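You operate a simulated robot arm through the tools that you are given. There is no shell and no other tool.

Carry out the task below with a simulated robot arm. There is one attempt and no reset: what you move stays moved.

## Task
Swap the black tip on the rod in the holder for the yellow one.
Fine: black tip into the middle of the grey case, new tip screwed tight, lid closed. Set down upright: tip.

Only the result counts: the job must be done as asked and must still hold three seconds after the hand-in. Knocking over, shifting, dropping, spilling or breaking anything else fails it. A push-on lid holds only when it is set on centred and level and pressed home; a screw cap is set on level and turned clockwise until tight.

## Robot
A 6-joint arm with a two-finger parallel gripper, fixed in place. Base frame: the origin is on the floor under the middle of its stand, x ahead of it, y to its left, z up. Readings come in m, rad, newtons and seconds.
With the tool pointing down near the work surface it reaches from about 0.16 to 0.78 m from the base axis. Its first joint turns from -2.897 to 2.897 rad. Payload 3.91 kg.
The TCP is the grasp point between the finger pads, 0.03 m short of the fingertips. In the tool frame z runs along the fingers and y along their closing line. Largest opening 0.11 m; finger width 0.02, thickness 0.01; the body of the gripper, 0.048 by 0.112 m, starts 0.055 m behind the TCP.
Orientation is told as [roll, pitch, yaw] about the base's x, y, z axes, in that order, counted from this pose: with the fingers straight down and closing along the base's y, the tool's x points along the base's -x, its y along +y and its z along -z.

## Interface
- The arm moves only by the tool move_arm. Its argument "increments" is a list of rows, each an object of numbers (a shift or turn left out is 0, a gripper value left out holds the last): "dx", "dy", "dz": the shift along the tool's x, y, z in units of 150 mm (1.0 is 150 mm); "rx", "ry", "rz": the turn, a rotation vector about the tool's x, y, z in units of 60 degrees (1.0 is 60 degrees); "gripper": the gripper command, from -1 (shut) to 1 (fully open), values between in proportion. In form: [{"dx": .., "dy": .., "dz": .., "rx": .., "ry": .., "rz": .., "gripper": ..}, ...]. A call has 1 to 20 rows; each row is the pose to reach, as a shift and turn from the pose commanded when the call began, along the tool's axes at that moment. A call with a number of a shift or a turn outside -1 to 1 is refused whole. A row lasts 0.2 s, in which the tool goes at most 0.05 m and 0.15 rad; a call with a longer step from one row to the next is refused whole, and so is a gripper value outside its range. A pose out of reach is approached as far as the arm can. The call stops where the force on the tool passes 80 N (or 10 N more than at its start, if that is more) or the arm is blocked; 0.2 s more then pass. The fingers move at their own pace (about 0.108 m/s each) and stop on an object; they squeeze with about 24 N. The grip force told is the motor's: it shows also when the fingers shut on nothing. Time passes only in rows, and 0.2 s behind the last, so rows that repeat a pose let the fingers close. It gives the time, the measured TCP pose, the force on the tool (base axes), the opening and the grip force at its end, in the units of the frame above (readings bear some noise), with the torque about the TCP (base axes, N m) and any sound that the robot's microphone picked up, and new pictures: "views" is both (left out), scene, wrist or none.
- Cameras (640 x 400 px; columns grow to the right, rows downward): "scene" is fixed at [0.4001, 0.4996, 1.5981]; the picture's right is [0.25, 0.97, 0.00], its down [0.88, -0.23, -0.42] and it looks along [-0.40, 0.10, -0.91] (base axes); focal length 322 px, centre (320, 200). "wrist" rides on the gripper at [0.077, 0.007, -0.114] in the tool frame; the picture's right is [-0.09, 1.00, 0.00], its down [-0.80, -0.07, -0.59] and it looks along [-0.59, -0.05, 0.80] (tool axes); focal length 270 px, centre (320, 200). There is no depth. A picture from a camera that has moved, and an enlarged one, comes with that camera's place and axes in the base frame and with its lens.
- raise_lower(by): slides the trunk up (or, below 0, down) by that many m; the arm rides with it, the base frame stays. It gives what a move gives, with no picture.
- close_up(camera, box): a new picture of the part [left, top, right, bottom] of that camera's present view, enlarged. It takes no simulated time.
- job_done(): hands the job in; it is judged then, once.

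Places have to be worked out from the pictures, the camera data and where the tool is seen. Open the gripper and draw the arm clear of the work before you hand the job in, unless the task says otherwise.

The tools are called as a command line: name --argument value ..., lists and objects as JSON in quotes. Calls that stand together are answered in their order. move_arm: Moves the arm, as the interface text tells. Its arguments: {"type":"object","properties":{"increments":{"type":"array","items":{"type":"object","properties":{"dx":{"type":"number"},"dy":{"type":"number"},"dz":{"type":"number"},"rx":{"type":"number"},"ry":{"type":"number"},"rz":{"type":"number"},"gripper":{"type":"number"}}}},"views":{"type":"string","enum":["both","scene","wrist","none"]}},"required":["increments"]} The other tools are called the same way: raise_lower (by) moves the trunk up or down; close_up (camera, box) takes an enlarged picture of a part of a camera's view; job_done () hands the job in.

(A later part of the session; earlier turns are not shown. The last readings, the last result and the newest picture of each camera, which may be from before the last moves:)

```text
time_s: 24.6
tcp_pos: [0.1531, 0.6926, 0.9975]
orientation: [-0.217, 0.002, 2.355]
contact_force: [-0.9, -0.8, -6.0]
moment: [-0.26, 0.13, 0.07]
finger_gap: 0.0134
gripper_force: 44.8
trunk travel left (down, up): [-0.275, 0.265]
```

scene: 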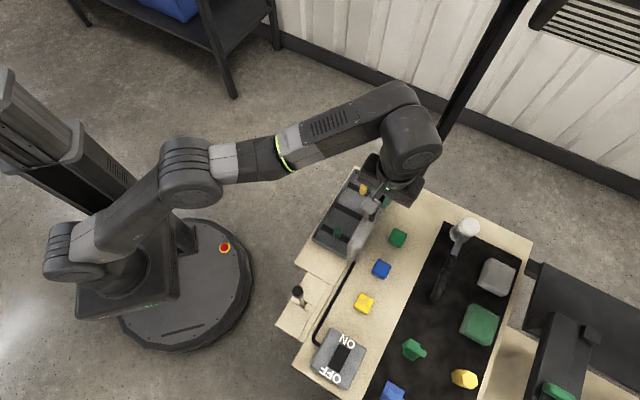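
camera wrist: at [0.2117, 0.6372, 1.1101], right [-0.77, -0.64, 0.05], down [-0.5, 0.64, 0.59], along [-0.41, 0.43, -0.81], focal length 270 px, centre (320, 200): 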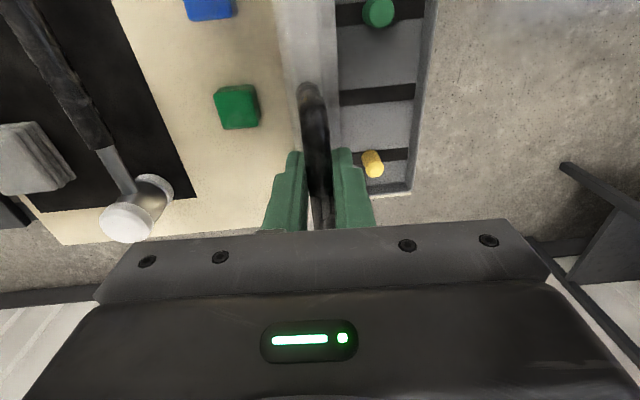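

Forces are small and the tool is now tilted forward. I'll push the lid on to about 100° along the arc.

move_arm --increments '[{"dy": -0.05, "dz": 0.025}, {"dy": -0.102, "dz": 0.055}, {"dy": -0.15, "dz": 0.08}, {"dy": -0.202, "dz": 0.106}]'

```text
time_s: 25.6
tcp_pos: [0.1771, 0.7156, 0.9903]
orientation: [-0.222, -0.004, 2.354]
contact_force: [-1.0, 8.6, 15.2]
moment: [0.28, -0.02, 0.29]
finger_gap: 0.0132
gripper_force: 44.8
trunk travel left (down, up): [-0.275, 0.265]
camera wrist: at [0.2115, 0.6362, 1.1005], right [-0.75, -0.62, -0.22], down [-0.61, 0.52, 0.6], along [-0.26, 0.58, -0.77], focal length 270 px, centre (320, 200)
```

scene: 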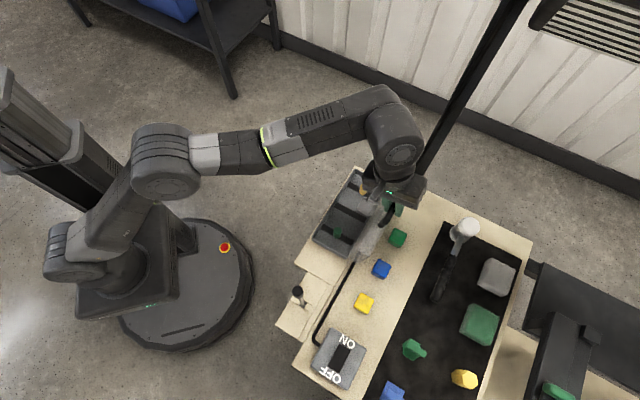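
wrist: 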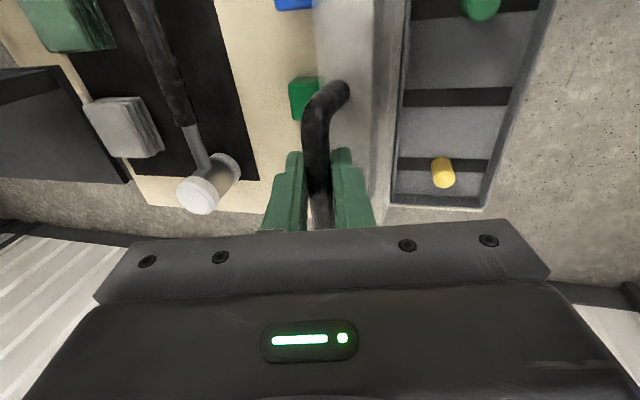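

The lid is just past vertical, at about 100°. I'll carry it gently another 10° to feel for its stop.

move_arm --increments '[{"dy": -0.033, "dz": 0.01}, {"dy": -0.066, "dz": 0.028}, {"dy": -0.1, "dz": 0.048}, {"dy": -0.133, "dz": 0.069}]' --views "wrist"

```text
time_s: 26.5
tcp_pos: [0.1786, 0.7164, 0.9873]
orientation: [-0.197, 0.009, 2.364]
contact_force: [-33.6, -54.6, -23.5]
moment: [0.26, -0.04, -0.49]
finger_gap: 0.0137
gripper_force: 45.6
trunk travel left (down, up): [-0.275, 0.265]
stopped in row 4: the force on the tool passed its limit at 85 N (the readings are from after the stop); the commanded pose is now the measured one
camera wrist: at [0.2133, 0.6418, 1.0987], right [-0.75, -0.64, -0.2], down [-0.61, 0.53, 0.59], along [-0.27, 0.56, -0.78], focal length 270 px, centre (320, 200)
```

wrist: 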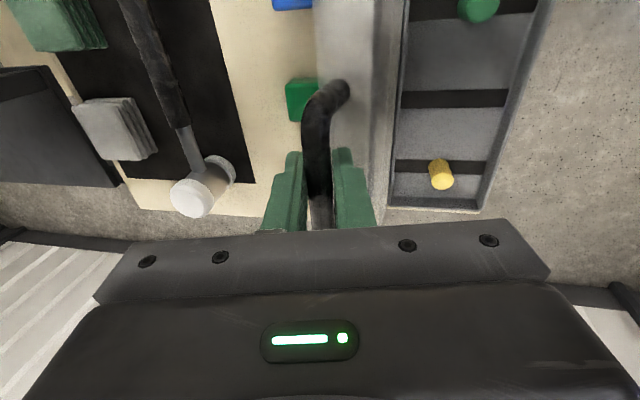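

The lid hit its stop at ~100°, so it will rest open past vertical. I'll relax the push by a few millimetres, then open the fingers.

move_arm --increments '[{"dy": 0.02}, {"dy": 0.025, "gripper": -0.3}, {"dy": 0.025, "gripper": -0.2}, {"dy": 0.025, "gripper": -0.1}]' --views "wrist"

```text
time_s: 26.7
tcp_pos: [0.178, 0.7173, 0.9848]
orientation: [-0.182, 0.013, 2.367]
contact_force: [-44.2, -60.6, 13.0]
moment: [-0.5, 0.53, -0.25]
finger_gap: 0.0136
gripper_force: 46.0
trunk travel left (down, up): [-0.275, 0.265]
stopped in row 1: the force on the tool passed its limit at 104 N (the readings are from after the stop); the commanded pose is now the measured one
camera wrist: at [0.214, 0.6444, 1.0966], right [-0.75, -0.64, -0.18], down [-0.6, 0.54, 0.59], along [-0.28, 0.55, -0.79], focal length 270 px, centre (320, 200)
```

wrist: 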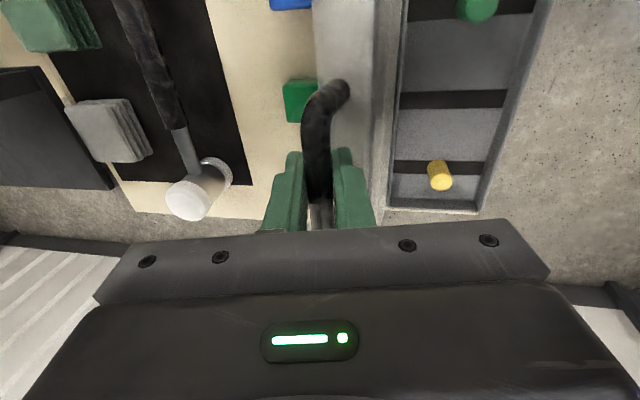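

The force remains high (pushed toward the robot), so I'll open the fingers in place without moving to relieve it.

move_arm --increments '[{"gripper": -0.5}, {"gripper": -0.3}, {"gripper": -0.3}]'

```text
time_s: 27.5
tcp_pos: [0.1837, 0.7224, 0.9825]
orientation: [-0.19, 0.009, 2.361]
contact_force: [4.8, 0.2, 9.1]
moment: [-0.03, 0.01, 0.03]
finger_gap: 0.0361
gripper_force: 0.1
trunk travel left (down, up): [-0.275, 0.265]
camera wrist: at [0.22, 0.6483, 1.0942], right [-0.75, -0.64, -0.19], down [-0.6, 0.54, 0.59], along [-0.27, 0.56, -0.79], focal length 270 px, centre (320, 200)
```

scene: 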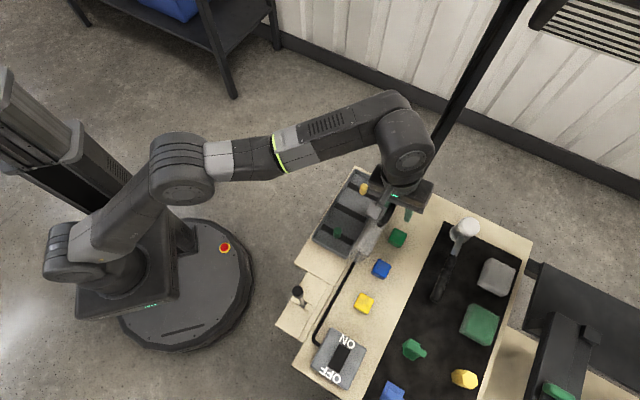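
wrist: 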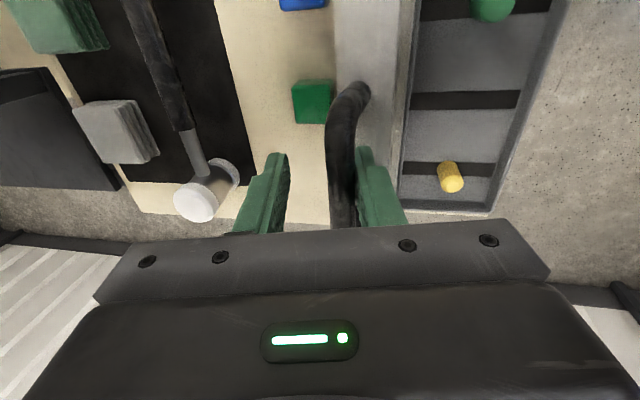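

The lid is released and stays up; the bar is near the robot-side finger. I'll shift the gripper ~8 mm toward the robot to centre the bar and see if the lid stays put.

move_arm --increments '[{"dy": 0.025}, {"dy": 0.05}, {"dy": 0.05}]' --views "wrist"

```text
time_s: 28.3
tcp_pos: [0.1787, 0.7176, 0.9831]
orientation: [-0.191, 0.008, 2.365]
contact_force: [3.8, 7.0, 27.1]
moment: [0.01, 0.14, -0.09]
finger_gap: 0.032
gripper_force: 0.2
trunk travel left (down, up): [-0.275, 0.265]
camera wrist: at [0.2147, 0.6425, 1.0946], right [-0.75, -0.63, -0.19], down [-0.6, 0.53, 0.59], along [-0.27, 0.56, -0.78], focal length 270 px, centre (320, 200)
```

wrist: 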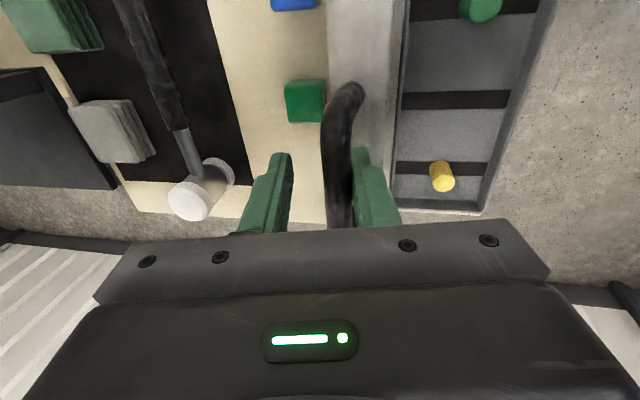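

An upward force of 27 N appears and the gap shrank slightly, so a finger may be touching the lid edge. I'll zoom in before moving on.

close_up --camera "wrist" --box '[220, 60, 440, 240]'

close_up --camera "scene" --box '[300, 130, 460, 270]'

```text
2.22 times, centred on (330, 150) of wrist
camera zoom: at [0.2147, 0.6425, 1.0946], right [-0.75, -0.63, -0.19], down [-0.6, 0.53, 0.59], along [-0.27, 0.56, -0.78], focal length 601 px, centre (298, 311)
```

zoom: 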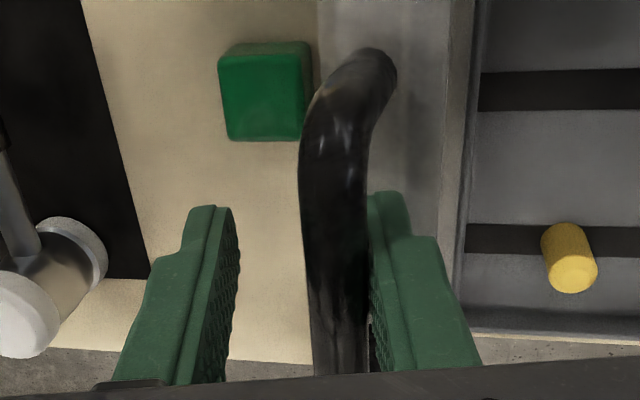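

```text
2.86 times, centred on (380, 200) of scene
camera zoom: at [0.4001, 0.4996, 1.5981], right [0.25, 0.97, 0.0], down [0.88, -0.23, -0.42], along [-0.4, 0.1, -0.91], focal length 920 px, centre (149, 200)
```

zoom: 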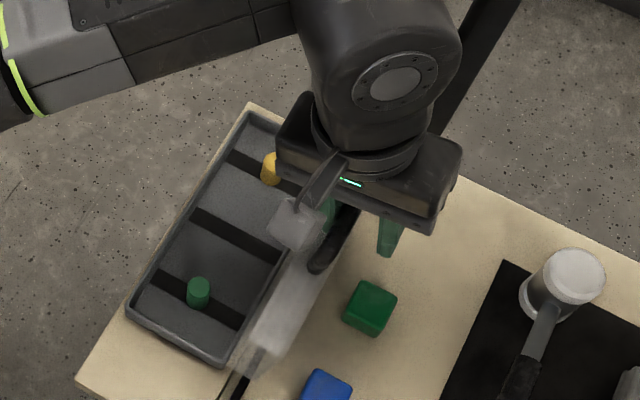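

The bar touches the robot-side finger. I'll open the gripper a bit wider and then withdraw upward along the tool axis.

move_arm --increments '[{"gripper": 0.1}, {"gripper": 0.1}, {"dz": -0.07, "gripper": 0.1}, {"dz": -0.2, "gripper": 0.1}]'

```text
time_s: 29.3
tcp_pos: [0.1737, 0.7154, 1.0067]
orientation: [-0.184, 0.012, 2.365]
contact_force: [-0.2, -0.1, 1.1]
moment: [-0.02, 0.0, 0.03]
finger_gap: 0.0605
gripper_force: 0.1
trunk travel left (down, up): [-0.275, 0.265]
camera wrist: at [0.2099, 0.6401, 1.1188], right [-0.75, -0.64, -0.18], down [-0.6, 0.54, 0.59], along [-0.28, 0.55, -0.79], focal length 270 px, centre (320, 200)
```

scene: 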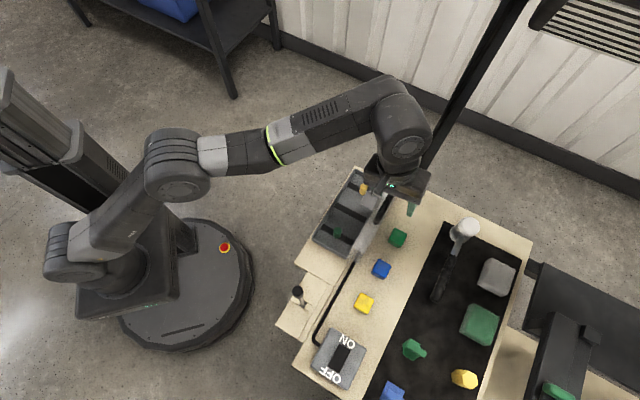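
wrist: 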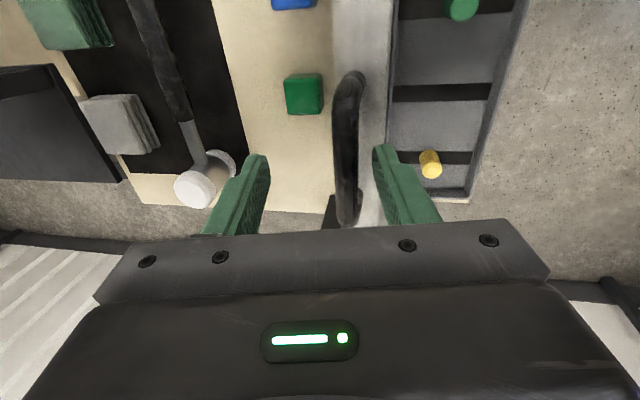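

The force is gone and the lid stays open. I'll withdraw further upward to clear the handle.

move_arm --increments '[{"dz": -0.2}, {"dz": -0.4}, {"dz": -0.6}, {"dz": -0.75}]'

close_up --camera "wrist" --box '[300, 0, 540, 240]'

```text
time_s: 30.3
tcp_pos: [0.1565, 0.6744, 1.1039]
orientation: [-0.188, 0.011, 2.361]
contact_force: [-0.6, -0.6, 0.9]
moment: [0.02, -0.01, 0.02]
finger_gap: 0.0605
gripper_force: 0.0
out of reach, approached as far as the arm can: row 2, 3, 4
trunk travel left (down, up): [-0.275, 0.265]
camera wrist: at [0.1922, 0.5993, 1.2167], right [-0.75, -0.64, -0.19], down [-0.6, 0.54, 0.59], along [-0.27, 0.55, -0.79], focal length 270 px, centre (320, 200)
```

scene: 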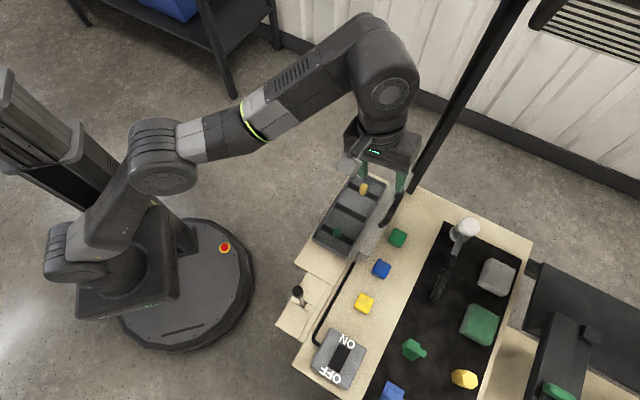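
wrist: 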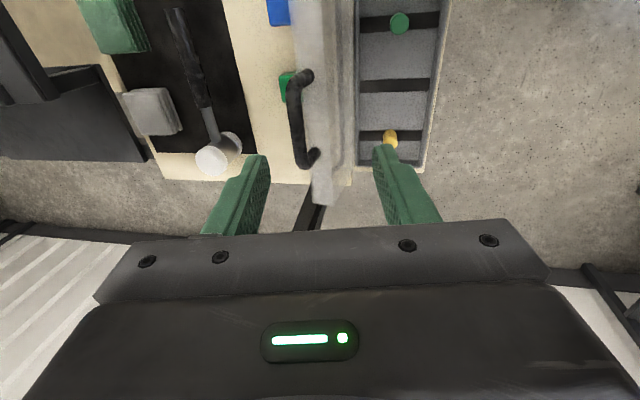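

```text
1.67 times, centred on (420, 120) of wrist
camera zoom: at [0.1922, 0.5993, 1.2167], right [-0.75, -0.64, -0.19], down [-0.6, 0.54, 0.59], along [-0.27, 0.55, -0.79], focal length 450 px, centre (153, 333)
```

zoom: 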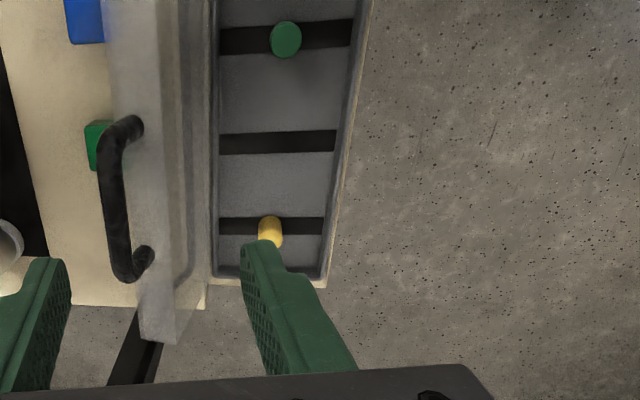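

The lid stays open at its stop, and the tips stand upright on dark cross strips, with the middle strip empty. Now I'll straighten the tool and move back toward the rod at a safe height.

move_arm --increments '[{"dx": 0.22, "dy": 0.1, "dz": -0.02, "rx": -0.05}, {"dx": 0.45, "dy": 0.2, "dz": -0.04, "rx": -0.1}, {"dx": 0.7, "dy": 0.29, "dz": -0.06, "rx": -0.14}, {"dx": 0.946, "dy": 0.367, "dz": -0.07, "rx": -0.18}]' --views "none"

```text
time_s: 31.3
tcp_pos: [0.218, 0.5334, 1.1067]
orientation: [0.001, 0.01, 2.364]
contact_force: [-0.8, 0.8, -0.5]
moment: [-0.01, 0.0, 0.0]
finger_gap: 0.0608
gripper_force: 0.1
trunk travel left (down, up): [-0.275, 0.265]
```

Now vertical at (0.218, 0.533, 1.107). I'll move above the rod while yawing clockwise, to gain rotation room for the counter-clockwise unscrewing.

move_arm --increments '[{"dx": 0.1, "dy": -0.02, "dz": -0.02, "rz": 0.14}, {"dx": 0.2, "dy": -0.04, "dz": -0.04, "rz": 0.28}, {"dx": 0.3, "dy": -0.07, "dz": -0.06, "rz": 0.42}, {"dx": 0.4, "dy": -0.09, "dz": -0.08, "rz": 0.56}, {"dx": 0.5, "dy": -0.12, "dz": -0.087, "rz": 0.7}, {"dx": 0.6, "dy": -0.14, "dz": -0.087, "rz": 0.84}, {"dx": 0.647, "dy": -0.151, "dz": -0.087, "rz": 0.98}]' --views "none"

move_arm --increments '[{"rz": 0.14}, {"rz": 0.28}, {"rz": 0.42}, {"rz": 0.56}, {"rz": 0.7}, {"rz": 0.84}, {"rz": 0.98}]'

```text
time_s: 32.9
tcp_pos: [0.3029, 0.4829, 1.1188]
orientation: [-0.009, 0.004, 1.334]
contact_force: [-0.7, -0.1, -1.0]
moment: [0.03, -0.02, -0.04]
finger_gap: 0.0605
gripper_force: 0.1
trunk travel left (down, up): [-0.275, 0.265]
```

```text
time_s: 34.5
tcp_pos: [0.3027, 0.4827, 1.1194]
orientation: [-0.011, -0.005, 0.307]
contact_force: [0.2, 0.4, -0.2]
moment: [-0.01, 0.01, -0.01]
finger_gap: 0.0604
gripper_force: 0.2
trunk travel left (down, up): [-0.275, 0.265]
camera wrist: at [0.2278, 0.466, 1.2337], right [-0.22, 0.98, -0.01], down [0.78, 0.18, 0.6], along [0.59, 0.12, -0.8], focal length 270 px, centre (320, 200)
```

scene: 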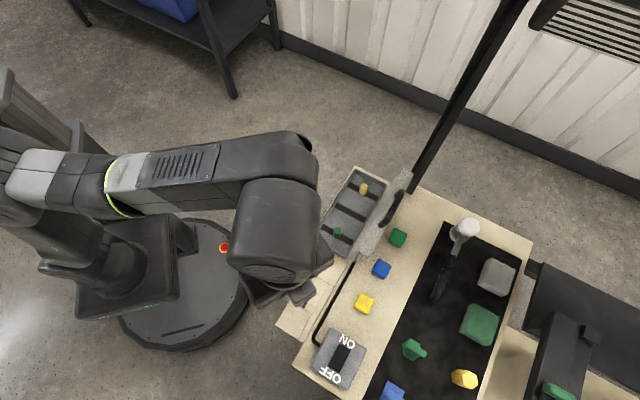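
wrist: 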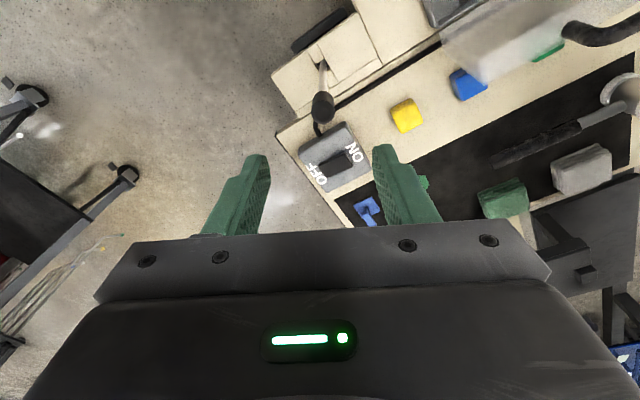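

I'll zoom on the tip to refine its position relative to the tool axis.

close_up --camera "wrist" --box '[270, 50, 380, 150]'

```text
4.00 times, centred on (325, 100) of wrist
camera zoom: at [0.2278, 0.466, 1.2337], right [-0.22, 0.98, -0.01], down [0.78, 0.18, 0.6], along [0.59, 0.12, -0.8], focal length 1081 px, centre (300, 600)
```

zoom: 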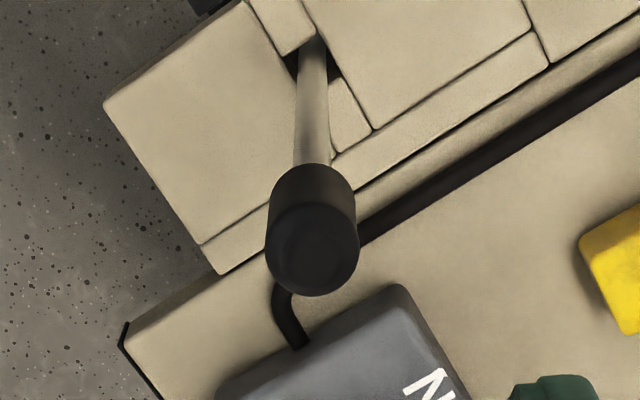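

The tip axis works out to (0.303, 0.482), 19–20 mm in diameter, with top at z≈1.010 and bottom near z≈0.978. The TCP is already over it. I'll yaw another ~60° clockwise and correct the slight tilt.

move_arm --increments '[{"rz": 0.14, "rx": -0.005}, {"rz": 0.28, "rx": -0.01, "ry": 0.005}, {"rz": 0.42, "rx": -0.01, "ry": 0.005}, {"rz": 0.56, "rx": -0.01, "ry": 0.005}, {"rz": 0.7, "rx": -0.01, "ry": 0.005}, {"rz": 0.84, "rx": -0.01, "ry": 0.005}, {"rz": 0.98, "rx": -0.01, "ry": 0.005}]' --views "none"

```text
time_s: 36.1
tcp_pos: [0.3023, 0.4832, 1.1196]
orientation: [0.005, -0.004, -0.72]
contact_force: [0.4, 0.3, 0.4]
moment: [0.02, 0.01, 0.02]
finger_gap: 0.0603
gripper_force: 0.1
trunk travel left (down, up): [-0.275, 0.265]
```

The yaw is now −0.72, leaving over 170° of counter-clockwise stroke. I'll descend over the tip so the pads are centred on it (TCP z≈0.995).

move_arm --increments '[{"dz": 0.2, "dx": -0.01, "dy": -0.004}, {"dz": 0.4, "dx": -0.01, "dy": -0.004}, {"dz": 0.6, "dx": -0.01, "dy": -0.004}, {"dz": 0.75, "dx": -0.01, "dy": -0.004}, {"dz": 0.83, "dx": -0.01, "dy": -0.004}]'

close_up --camera "wrist" --box '[220, 80, 420, 230]'

```text
time_s: 37.3
tcp_pos: [0.3033, 0.4825, 0.995]
orientation: [0.006, -0.002, -0.715]
contact_force: [0.2, -0.4, -0.2]
moment: [-0.01, 0.0, 0.0]
finger_gap: 0.0606
gripper_force: 0.1
trunk travel left (down, up): [-0.275, 0.265]
camera wrist: at [0.2509, 0.5362, 1.1095], right [0.72, 0.69, 0.0], down [0.56, -0.58, 0.6], along [0.42, -0.43, -0.8], focal length 270 px, centre (320, 200)
```

scene: 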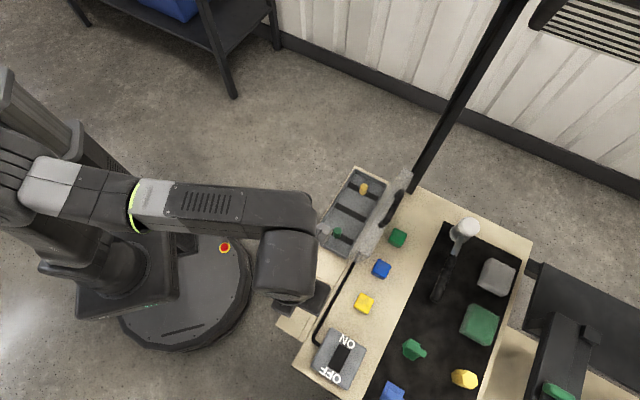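
wrist: 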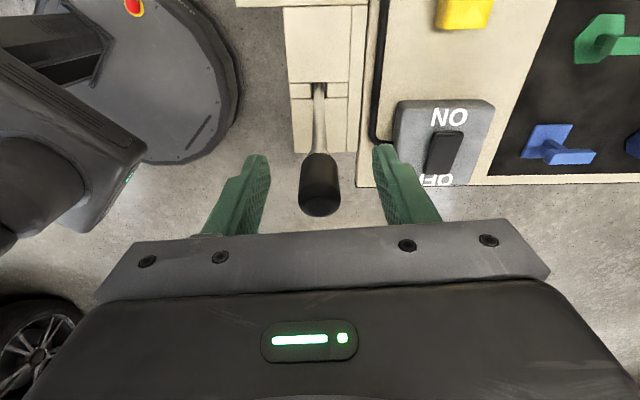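

```text
2.67 times, centred on (320, 155) of wrist
camera zoom: at [0.2509, 0.5362, 1.1095], right [0.72, 0.69, 0.0], down [0.56, -0.58, 0.6], along [0.42, -0.43, -0.8], focal length 721 px, centre (320, 320)
```

zoom: 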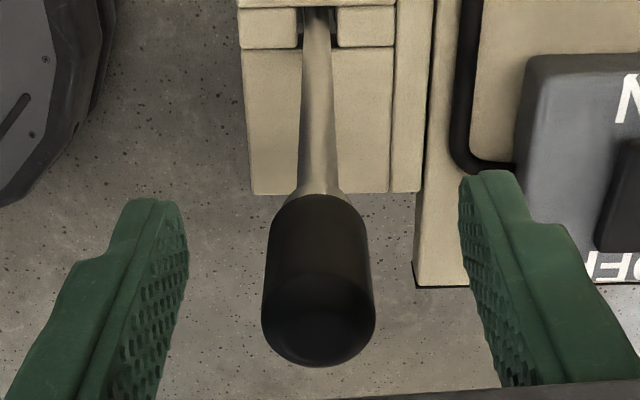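

The tip is centred between the fingers. I'll close on it.

move_arm --increments '[{"gripper": -1}, {"gripper": -1}, {"gripper": -1}]'

```text
time_s: 38.1
tcp_pos: [0.3039, 0.4831, 0.9944]
orientation: [0.005, -0.003, -0.716]
contact_force: [0.3, 0.0, -1.8]
moment: [-0.06, -0.01, -0.02]
finger_gap: 0.0194
gripper_force: 23.8
trunk travel left (down, up): [-0.275, 0.265]
camera wrist: at [0.251, 0.5363, 1.1096], right [0.72, 0.69, 0.0], down [0.56, -0.58, 0.6], along [0.42, -0.43, -0.8], focal length 270 px, centre (320, 200)
```

scene: 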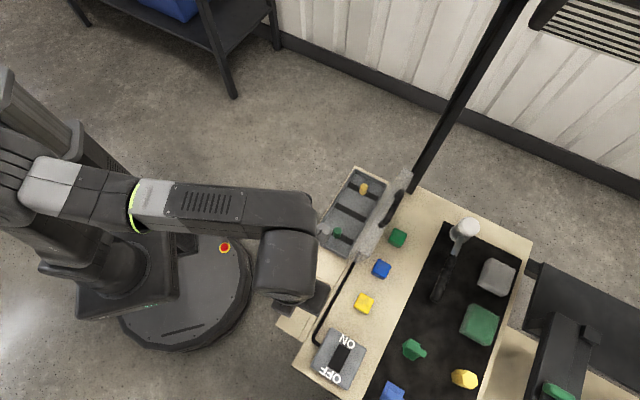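
wrist: 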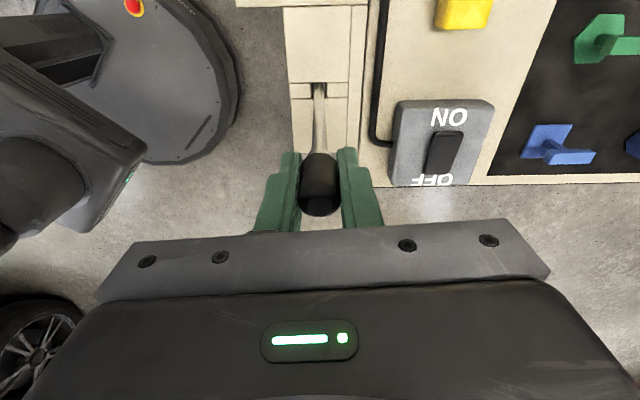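

The tip is gripped (19.4 mm) with low forces. I'll turn counter-clockwise 58° and watch the torque and vertical force.

move_arm --increments '[{"rz": -0.14}, {"rz": -0.28}, {"rz": -0.42}, {"rz": -0.56}, {"rz": -0.7}, {"rz": -0.84}, {"rz": -0.98}]' --views "none"

```text
time_s: 39.7
tcp_pos: [0.304, 0.4816, 0.9959]
orientation: [0.0, -0.006, 0.312]
contact_force: [-0.2, 0.4, -2.1]
moment: [-0.01, -0.01, -0.04]
finger_gap: 0.0195
gripper_force: 24.1
trunk travel left (down, up): [-0.275, 0.265]
```

The torque is small and there was no stall. I'll continue the stroke by two more 58° turns.

move_arm --increments '[{"rz": -0.14}, {"rz": -0.28}, {"rz": -0.42}, {"rz": -0.56}, {"rz": -0.7}, {"rz": -0.84}, {"rz": -0.98}]' --views "none"

move_arm --increments '[{"rz": -0.14}, {"rz": -0.28}, {"rz": -0.42}, {"rz": -0.56}, {"rz": -0.7}, {"rz": -0.84}, {"rz": -0.98}]'

```text
time_s: 41.3
tcp_pos: [0.302, 0.4817, 0.9945]
orientation: [-0.004, -0.005, 1.338]
contact_force: [-5.8, 5.2, 3.8]
moment: [0.09, 0.1, -0.03]
finger_gap: 0.0193
gripper_force: 24.2
trunk travel left (down, up): [-0.275, 0.265]
```

```text
time_s: 42.9
tcp_pos: [0.3044, 0.4827, 0.9963]
orientation: [-0.005, 0.003, 2.366]
contact_force: [-1.4, -0.5, 0.1]
moment: [-0.02, 0.0, -0.21]
finger_gap: 0.0265
gripper_force: 24.0
trunk travel left (down, up): [-0.275, 0.265]
camera wrist: at [0.3552, 0.4218, 1.1097], right [-0.76, -0.65, -0.01], down [-0.52, 0.61, 0.59], along [-0.38, 0.45, -0.81], focal length 270 px, centre (320, 200)
```

scene: 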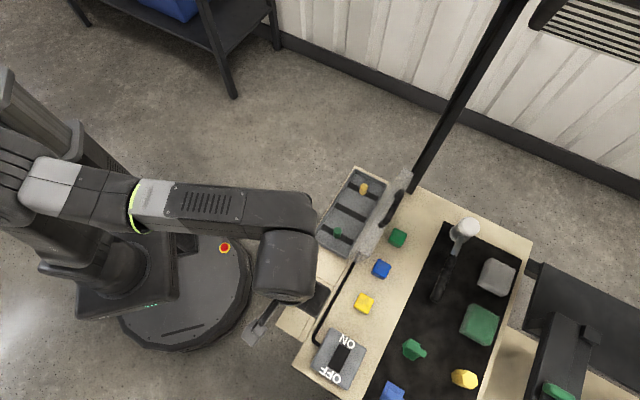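
wrist: 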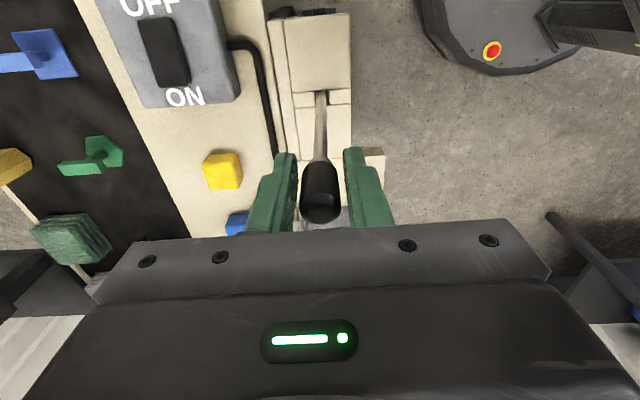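

The finger gap grew to 26.5 mm with some torque, so I'll zoom in to see how the tip sits.

close_up --camera "wrist" --box '[220, 80, 420, 230]'

close_up --camera "scene" --box '[230, 260, 360, 350]'

```text
2.67 times, centred on (320, 155) of wrist
camera zoom: at [0.3552, 0.4218, 1.1097], right [-0.76, -0.65, -0.01], down [-0.52, 0.61, 0.59], along [-0.38, 0.45, -0.81], focal length 721 px, centre (320, 320)
```

zoom: 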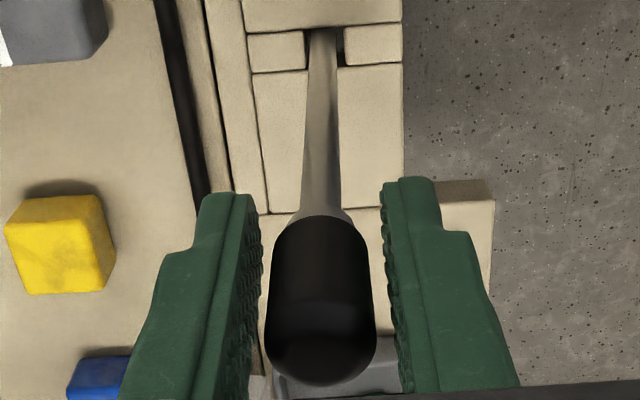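

```text
4.44 times, centred on (295, 305) of scene
camera zoom: at [0.4001, 0.4996, 1.5981], right [0.25, 0.97, 0.0], down [0.88, -0.23, -0.42], along [-0.4, 0.1, -0.91], focal length 1432 px, centre (431, -267)
```

zoom: 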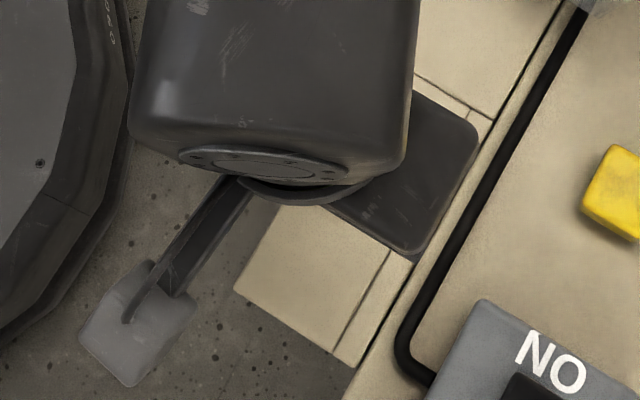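

The tip looks upright and appears to have risen a little. I'll hold still briefly and re-read the gap and forces.

move_arm --increments '[{"gripper": -1}, {"gripper": -1}, {"gripper": -1}]' --views "wrist"

close_up --camera "wrist" --box '[220, 80, 420, 230]'

```text
time_s: 43.7
tcp_pos: [0.3018, 0.482, 0.9954]
orientation: [-0.006, 0.002, 2.363]
contact_force: [-1.0, -0.4, -0.1]
moment: [0.01, -0.02, 0.02]
finger_gap: 0.026
gripper_force: 23.7
trunk travel left (down, up): [-0.275, 0.265]
camera wrist: at [0.3547, 0.4218, 1.1099], right [-0.76, -0.65, -0.01], down [-0.52, 0.61, 0.59], along [-0.38, 0.46, -0.8], focal length 270 px, centre (320, 200)
```

wrist: 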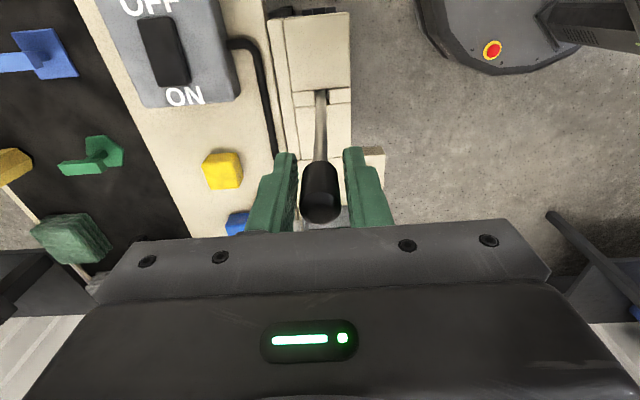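

```text
2.67 times, centred on (320, 155) of wrist
camera zoom: at [0.3547, 0.4218, 1.1099], right [-0.76, -0.65, -0.01], down [-0.52, 0.61, 0.59], along [-0.38, 0.46, -0.8], focal length 721 px, centre (320, 320)
```

zoom: 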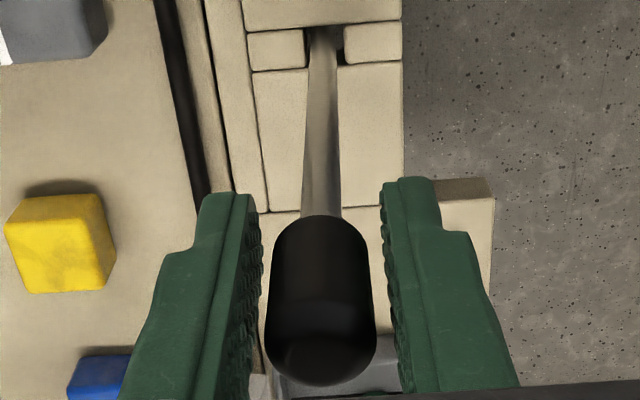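

The gap stays at 26 mm, so the pads seem to sit on a wider section or the tip slipped in the grip. I'll test gently with a 2 mm lift and watch the vertical force.

move_arm --increments '[{"dz": -0.007}, {"dz": -0.014}]' --views "wrist"

close_up --camera "wrist" --box '[270, 120, 370, 230]'

```text
time_s: 44.3
tcp_pos: [0.3046, 0.4831, 0.9974]
orientation: [-0.004, 0.0, 2.363]
contact_force: [0.1, 0.8, 0.0]
moment: [-0.02, 0.01, 0.01]
finger_gap: 0.0266
gripper_force: 24.7
trunk travel left (down, up): [-0.275, 0.265]
camera wrist: at [0.3548, 0.4218, 1.1119], right [-0.76, -0.65, -0.01], down [-0.52, 0.61, 0.59], along [-0.38, 0.46, -0.8], focal length 270 px, centre (320, 200)
```

wrist: 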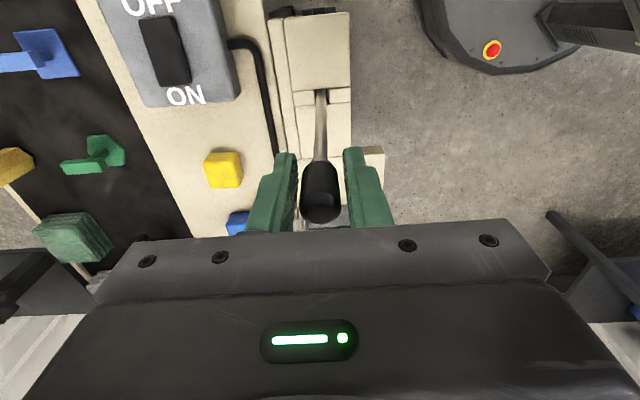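

```text
3.64 times, centred on (320, 175) of wrist
camera zoom: at [0.3548, 0.4218, 1.1119], right [-0.76, -0.65, -0.01], down [-0.52, 0.61, 0.59], along [-0.38, 0.46, -0.8], focal length 983 px, centre (320, 291)
```

zoom: 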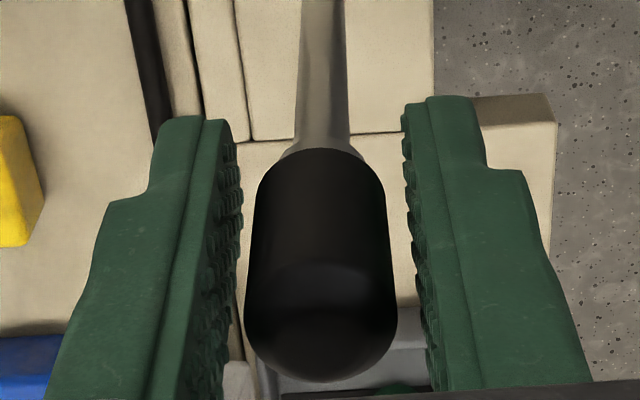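

Forces are zero and the tip kept its place relative to the camera during the lift, so it seems to be unscrewed and riding with the gripper. I'll lift 10 mm more to confirm.

move_arm --increments '[{"dz": -0.02}, {"dz": -0.04}, {"dz": -0.067}]' --views "wrist"

close_up --camera "wrist" --box '[270, 120, 370, 230]'

```text
time_s: 45.1
tcp_pos: [0.3034, 0.4819, 1.0076]
orientation: [-0.004, 0.001, 2.364]
contact_force: [0.3, 0.5, -0.5]
moment: [0.0, 0.0, 0.0]
finger_gap: 0.0281
gripper_force: 0.3
trunk travel left (down, up): [-0.275, 0.265]
camera wrist: at [0.3549, 0.4214, 1.1218], right [-0.76, -0.65, 0.0], down [-0.52, 0.61, 0.59], along [-0.38, 0.46, -0.8], focal length 270 px, centre (320, 200)
```

wrist: 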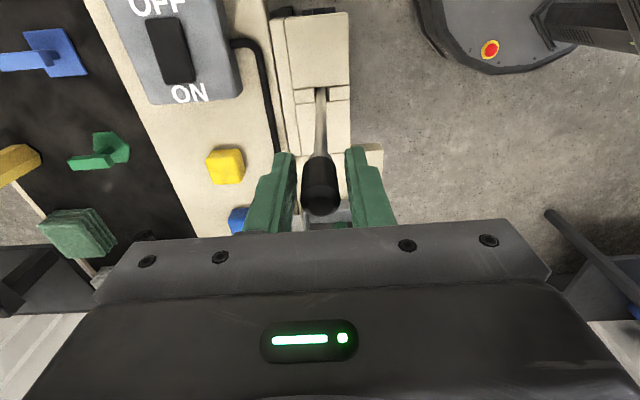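

```text
3.64 times, centred on (320, 175) of wrist
camera zoom: at [0.3549, 0.4214, 1.1218], right [-0.76, -0.65, 0.0], down [-0.52, 0.61, 0.59], along [-0.38, 0.46, -0.8], focal length 983 px, centre (320, 291)
```

zoom: 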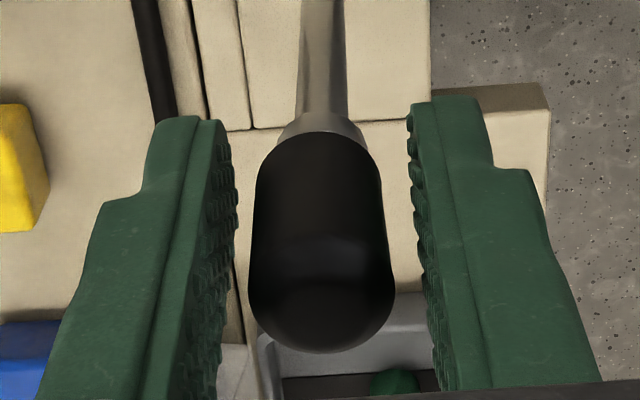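

The tip stayed on the rod (the gripper rose past it), and the fingers read 28 mm with no force. I'll command a full close again and look.

move_arm --increments '[{"gripper": -1}, {"gripper": -1}, {"gripper": -1}]' --views "wrist"

close_up --camera "wrist" --box '[270, 120, 370, 230]'

```text
time_s: 45.9
tcp_pos: [0.3041, 0.4815, 1.0071]
orientation: [-0.007, 0.001, 2.362]
contact_force: [-0.1, 0.5, -0.7]
moment: [0.01, 0.02, 0.0]
finger_gap: 0.0253
gripper_force: 23.7
trunk travel left (down, up): [-0.275, 0.265]
camera wrist: at [0.3549, 0.4215, 1.1217], right [-0.76, -0.65, -0.01], down [-0.52, 0.61, 0.59], along [-0.38, 0.46, -0.8], focal length 270 px, centre (320, 200)
```

wrist: 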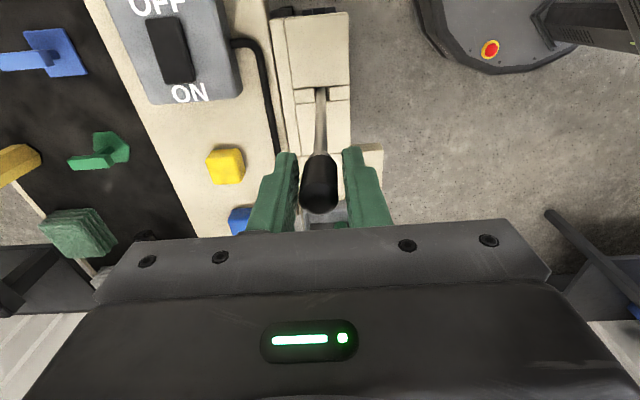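

```text
3.64 times, centred on (320, 175) of wrist
camera zoom: at [0.3549, 0.4215, 1.1217], right [-0.76, -0.65, -0.01], down [-0.52, 0.61, 0.59], along [-0.38, 0.46, -0.8], focal length 983 px, centre (320, 291)
```

zoom: 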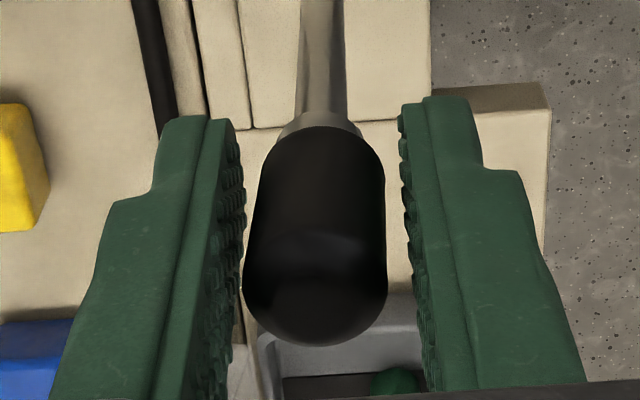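

The fingers are squeezing again (25 mm) and more of the rod's collar shows below the tip, so it may be coming free. I'll lift another 6 mm while holding the squeeze and compare.

move_arm --increments '[{"dz": -0.013, "gripper": -1}, {"dz": -0.027, "gripper": -1}, {"dz": -0.04, "gripper": -1}, {"dz": -0.04, "gripper": -1}]' --views "wrist"

close_up --camera "wrist" --box '[270, 120, 370, 230]'

```text
time_s: 46.9
tcp_pos: [0.3035, 0.4831, 1.0138]
orientation: [-0.006, 0.001, 2.365]
contact_force: [0.7, 0.7, 0.1]
moment: [-0.01, 0.03, 0.02]
finger_gap: 0.0254
gripper_force: 24.3
trunk travel left (down, up): [-0.275, 0.265]
camera wrist: at [0.3546, 0.4216, 1.1277], right [-0.76, -0.65, -0.01], down [-0.52, 0.61, 0.59], along [-0.38, 0.46, -0.8], focal length 270 px, centre (320, 200)
```

wrist: 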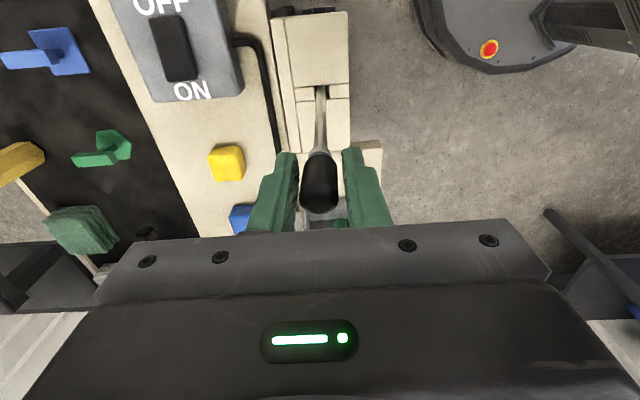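

```text
3.64 times, centred on (320, 175) of wrist
camera zoom: at [0.3546, 0.4216, 1.1277], right [-0.76, -0.65, -0.01], down [-0.52, 0.61, 0.59], along [-0.38, 0.46, -0.8], focal length 983 px, centre (320, 291)
```

zoom: 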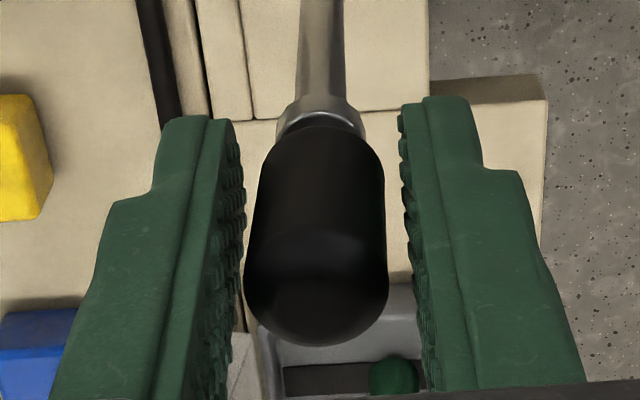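

The tip came up with the gripper, exposing the rod's collar beneath it: it is free and held. I'll lift slowly another 30 mm off the stud.

move_arm --increments '[{"dz": -0.03, "gripper": -1}, {"dz": -0.06, "gripper": -1}, {"dz": -0.1, "gripper": -1}, {"dz": -0.15, "gripper": -1}, {"dz": -0.2, "gripper": -1}]' --views "wrist"

close_up --camera "wrist" --box '[270, 100, 370, 230]'

```text
time_s: 48.1
tcp_pos: [0.3031, 0.4824, 1.0434]
orientation: [-0.005, 0.004, 2.363]
contact_force: [-0.4, 0.1, -0.2]
moment: [0.01, -0.02, -0.01]
finger_gap: 0.0256
gripper_force: 23.3
trunk travel left (down, up): [-0.275, 0.265]
camera wrist: at [0.3545, 0.4213, 1.158], right [-0.76, -0.65, -0.01], down [-0.52, 0.61, 0.59], along [-0.38, 0.46, -0.8], focal length 270 px, centre (320, 200)
```

wrist: 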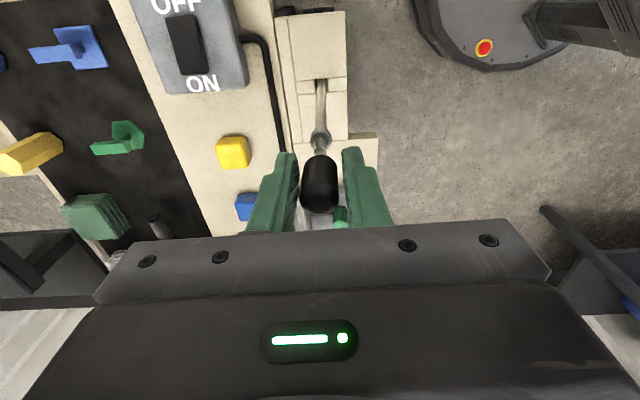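

```text
3.08 times, centred on (320, 165) of wrist
camera zoom: at [0.3545, 0.4213, 1.158], right [-0.76, -0.65, -0.01], down [-0.52, 0.61, 0.59], along [-0.38, 0.46, -0.8], focal length 832 px, centre (320, 308)
```

zoom: 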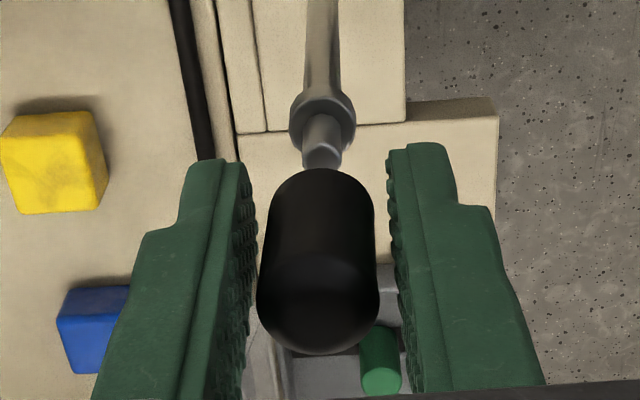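

The black tip is off; the rod shows a collar and a plain stud. The tip's bottom is about 23 mm below the TCP, so the fingertips reach a bit lower than the tip. I'll raise it and yaw toward 0.785, so the gripper closes along the case's long side and stays clear of the open lid.

move_arm --increments '[{"dz": -0.05, "rz": 0.1}, {"dz": -0.1, "rz": 0.22}, {"dz": -0.15, "rz": 0.34}, {"dz": -0.2, "rz": 0.46}, {"dz": -0.25, "rz": 0.58}, {"dz": -0.3, "rz": 0.7}, {"dz": -0.3, "rz": 0.78}]' --views "none"

move_arm --increments '[{"rz": 0.12}, {"rz": 0.24}, {"rz": 0.36}, {"rz": 0.48}, {"rz": 0.6}, {"rz": 0.72}]'

close_up --camera "wrist" --box '[270, 100, 370, 230]'

```text
time_s: 49.7
tcp_pos: [0.3019, 0.4809, 1.0893]
orientation: [-0.004, -0.003, 1.544]
contact_force: [0.2, -0.6, 0.0]
moment: [-0.01, 0.04, 0.0]
finger_gap: 0.0253
gripper_force: 24.4
trunk travel left (down, up): [-0.275, 0.265]
```

```text
time_s: 51.1
tcp_pos: [0.3034, 0.482, 1.0892]
orientation: [-0.001, -0.006, 0.791]
contact_force: [0.5, -0.2, -0.5]
moment: [-0.03, -0.03, 0.0]
finger_gap: 0.0251
gripper_force: 23.7
trunk travel left (down, up): [-0.275, 0.265]
camera wrist: at [0.2452, 0.4303, 1.2024], right [-0.65, 0.76, 0.0], down [0.61, 0.52, 0.6], along [0.46, 0.39, -0.8], focal length 270 px, centre (320, 200)
```

scene: 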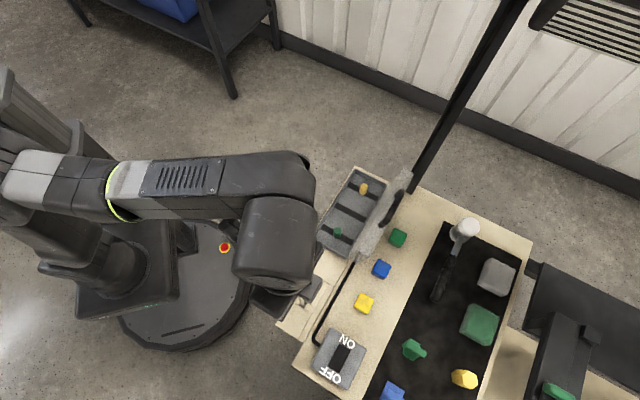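
wrist: 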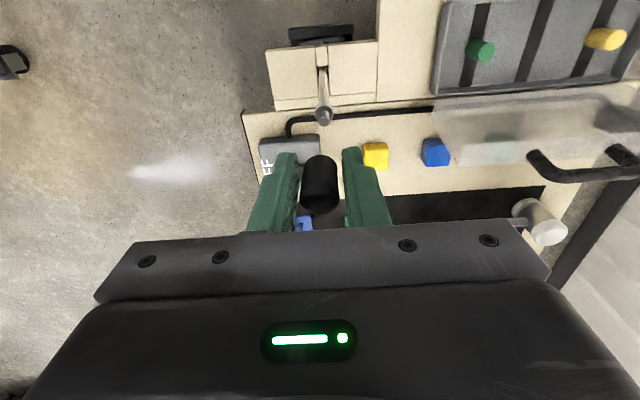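

```text
3.08 times, centred on (320, 165) of wrist
camera zoom: at [0.2452, 0.4303, 1.2024], right [-0.65, 0.76, 0.0], down [0.61, 0.52, 0.6], along [0.46, 0.39, -0.8], focal length 832 px, centre (320, 308)
```

zoom: 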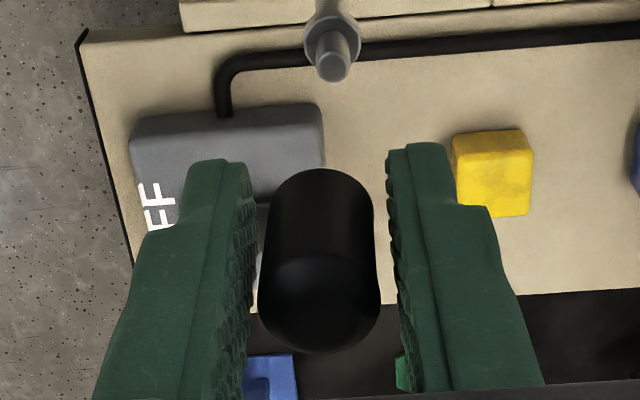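

The tip is held securely and upright. I'll carry it along the bench toward the case's middle at (0.115, 0.652), staying at z≈1.09.

move_arm --increments '[{"dx": 0.006, "dy": 0.12}, {"dx": 0.012, "dy": 0.29}, {"dx": 0.02, "dy": 0.47}, {"dx": 0.03, "dy": 0.65}, {"dx": 0.036, "dy": 0.78}, {"dx": 0.038, "dy": 0.844}]' --views "none"

move_arm --increments '[{"dx": 0.006, "dy": 0.12}, {"dx": 0.012, "dy": 0.29}, {"dx": 0.02, "dy": 0.47}, {"dx": 0.03, "dy": 0.65}, {"dx": 0.036, "dy": 0.78}, {"dx": 0.038, "dy": 0.844}]'

close_up --camera "wrist" --box '[220, 40, 430, 230]'

```text
time_s: 52.5
tcp_pos: [0.2092, 0.5675, 1.0879]
orientation: [-0.002, -0.005, 0.793]
contact_force: [-1.1, 0.3, -0.3]
moment: [0.03, -0.01, 0.0]
finger_gap: 0.0249
gripper_force: 24.1
trunk travel left (down, up): [-0.275, 0.265]
```

```text
time_s: 53.9
tcp_pos: [0.1144, 0.6443, 1.0811]
orientation: [0.001, -0.009, 0.792]
contact_force: [-0.3, 0.0, -0.2]
moment: [-0.03, 0.0, 0.01]
finger_gap: 0.0247
gripper_force: 24.2
out of reach, approached as far as the arm can: row 5, 6
trunk travel left (down, up): [-0.275, 0.265]
camera wrist: at [0.0571, 0.5934, 1.1947], right [-0.65, 0.76, 0.0], down [0.61, 0.52, 0.6], along [0.46, 0.39, -0.8], focal length 270 px, centre (320, 200)
```

scene: 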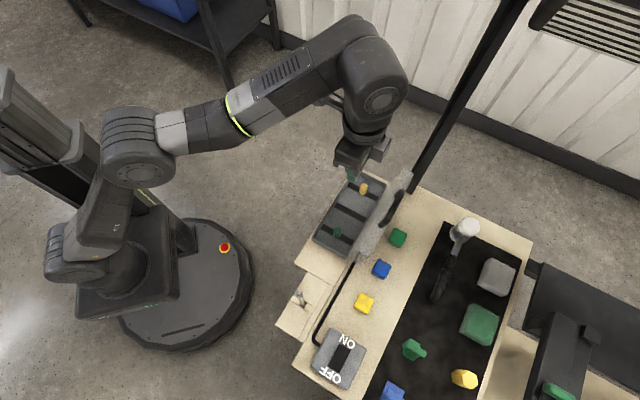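
wrist: 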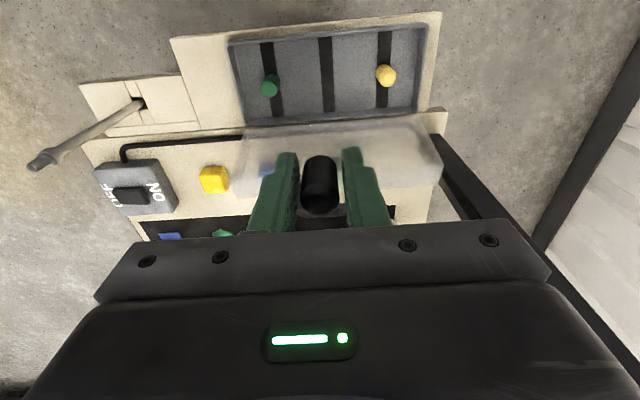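

```text
2.11 times, centred on (325, 135) of wrist
camera zoom: at [0.0571, 0.5934, 1.1947], right [-0.65, 0.76, 0.0], down [0.61, 0.52, 0.6], along [0.46, 0.39, -0.8], focal length 569 px, centre (310, 337)
```

zoom: 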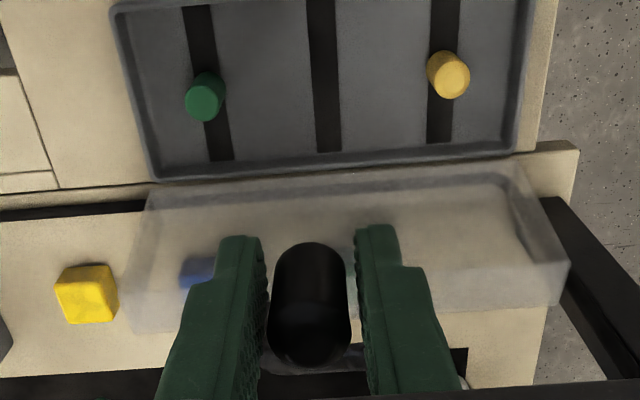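

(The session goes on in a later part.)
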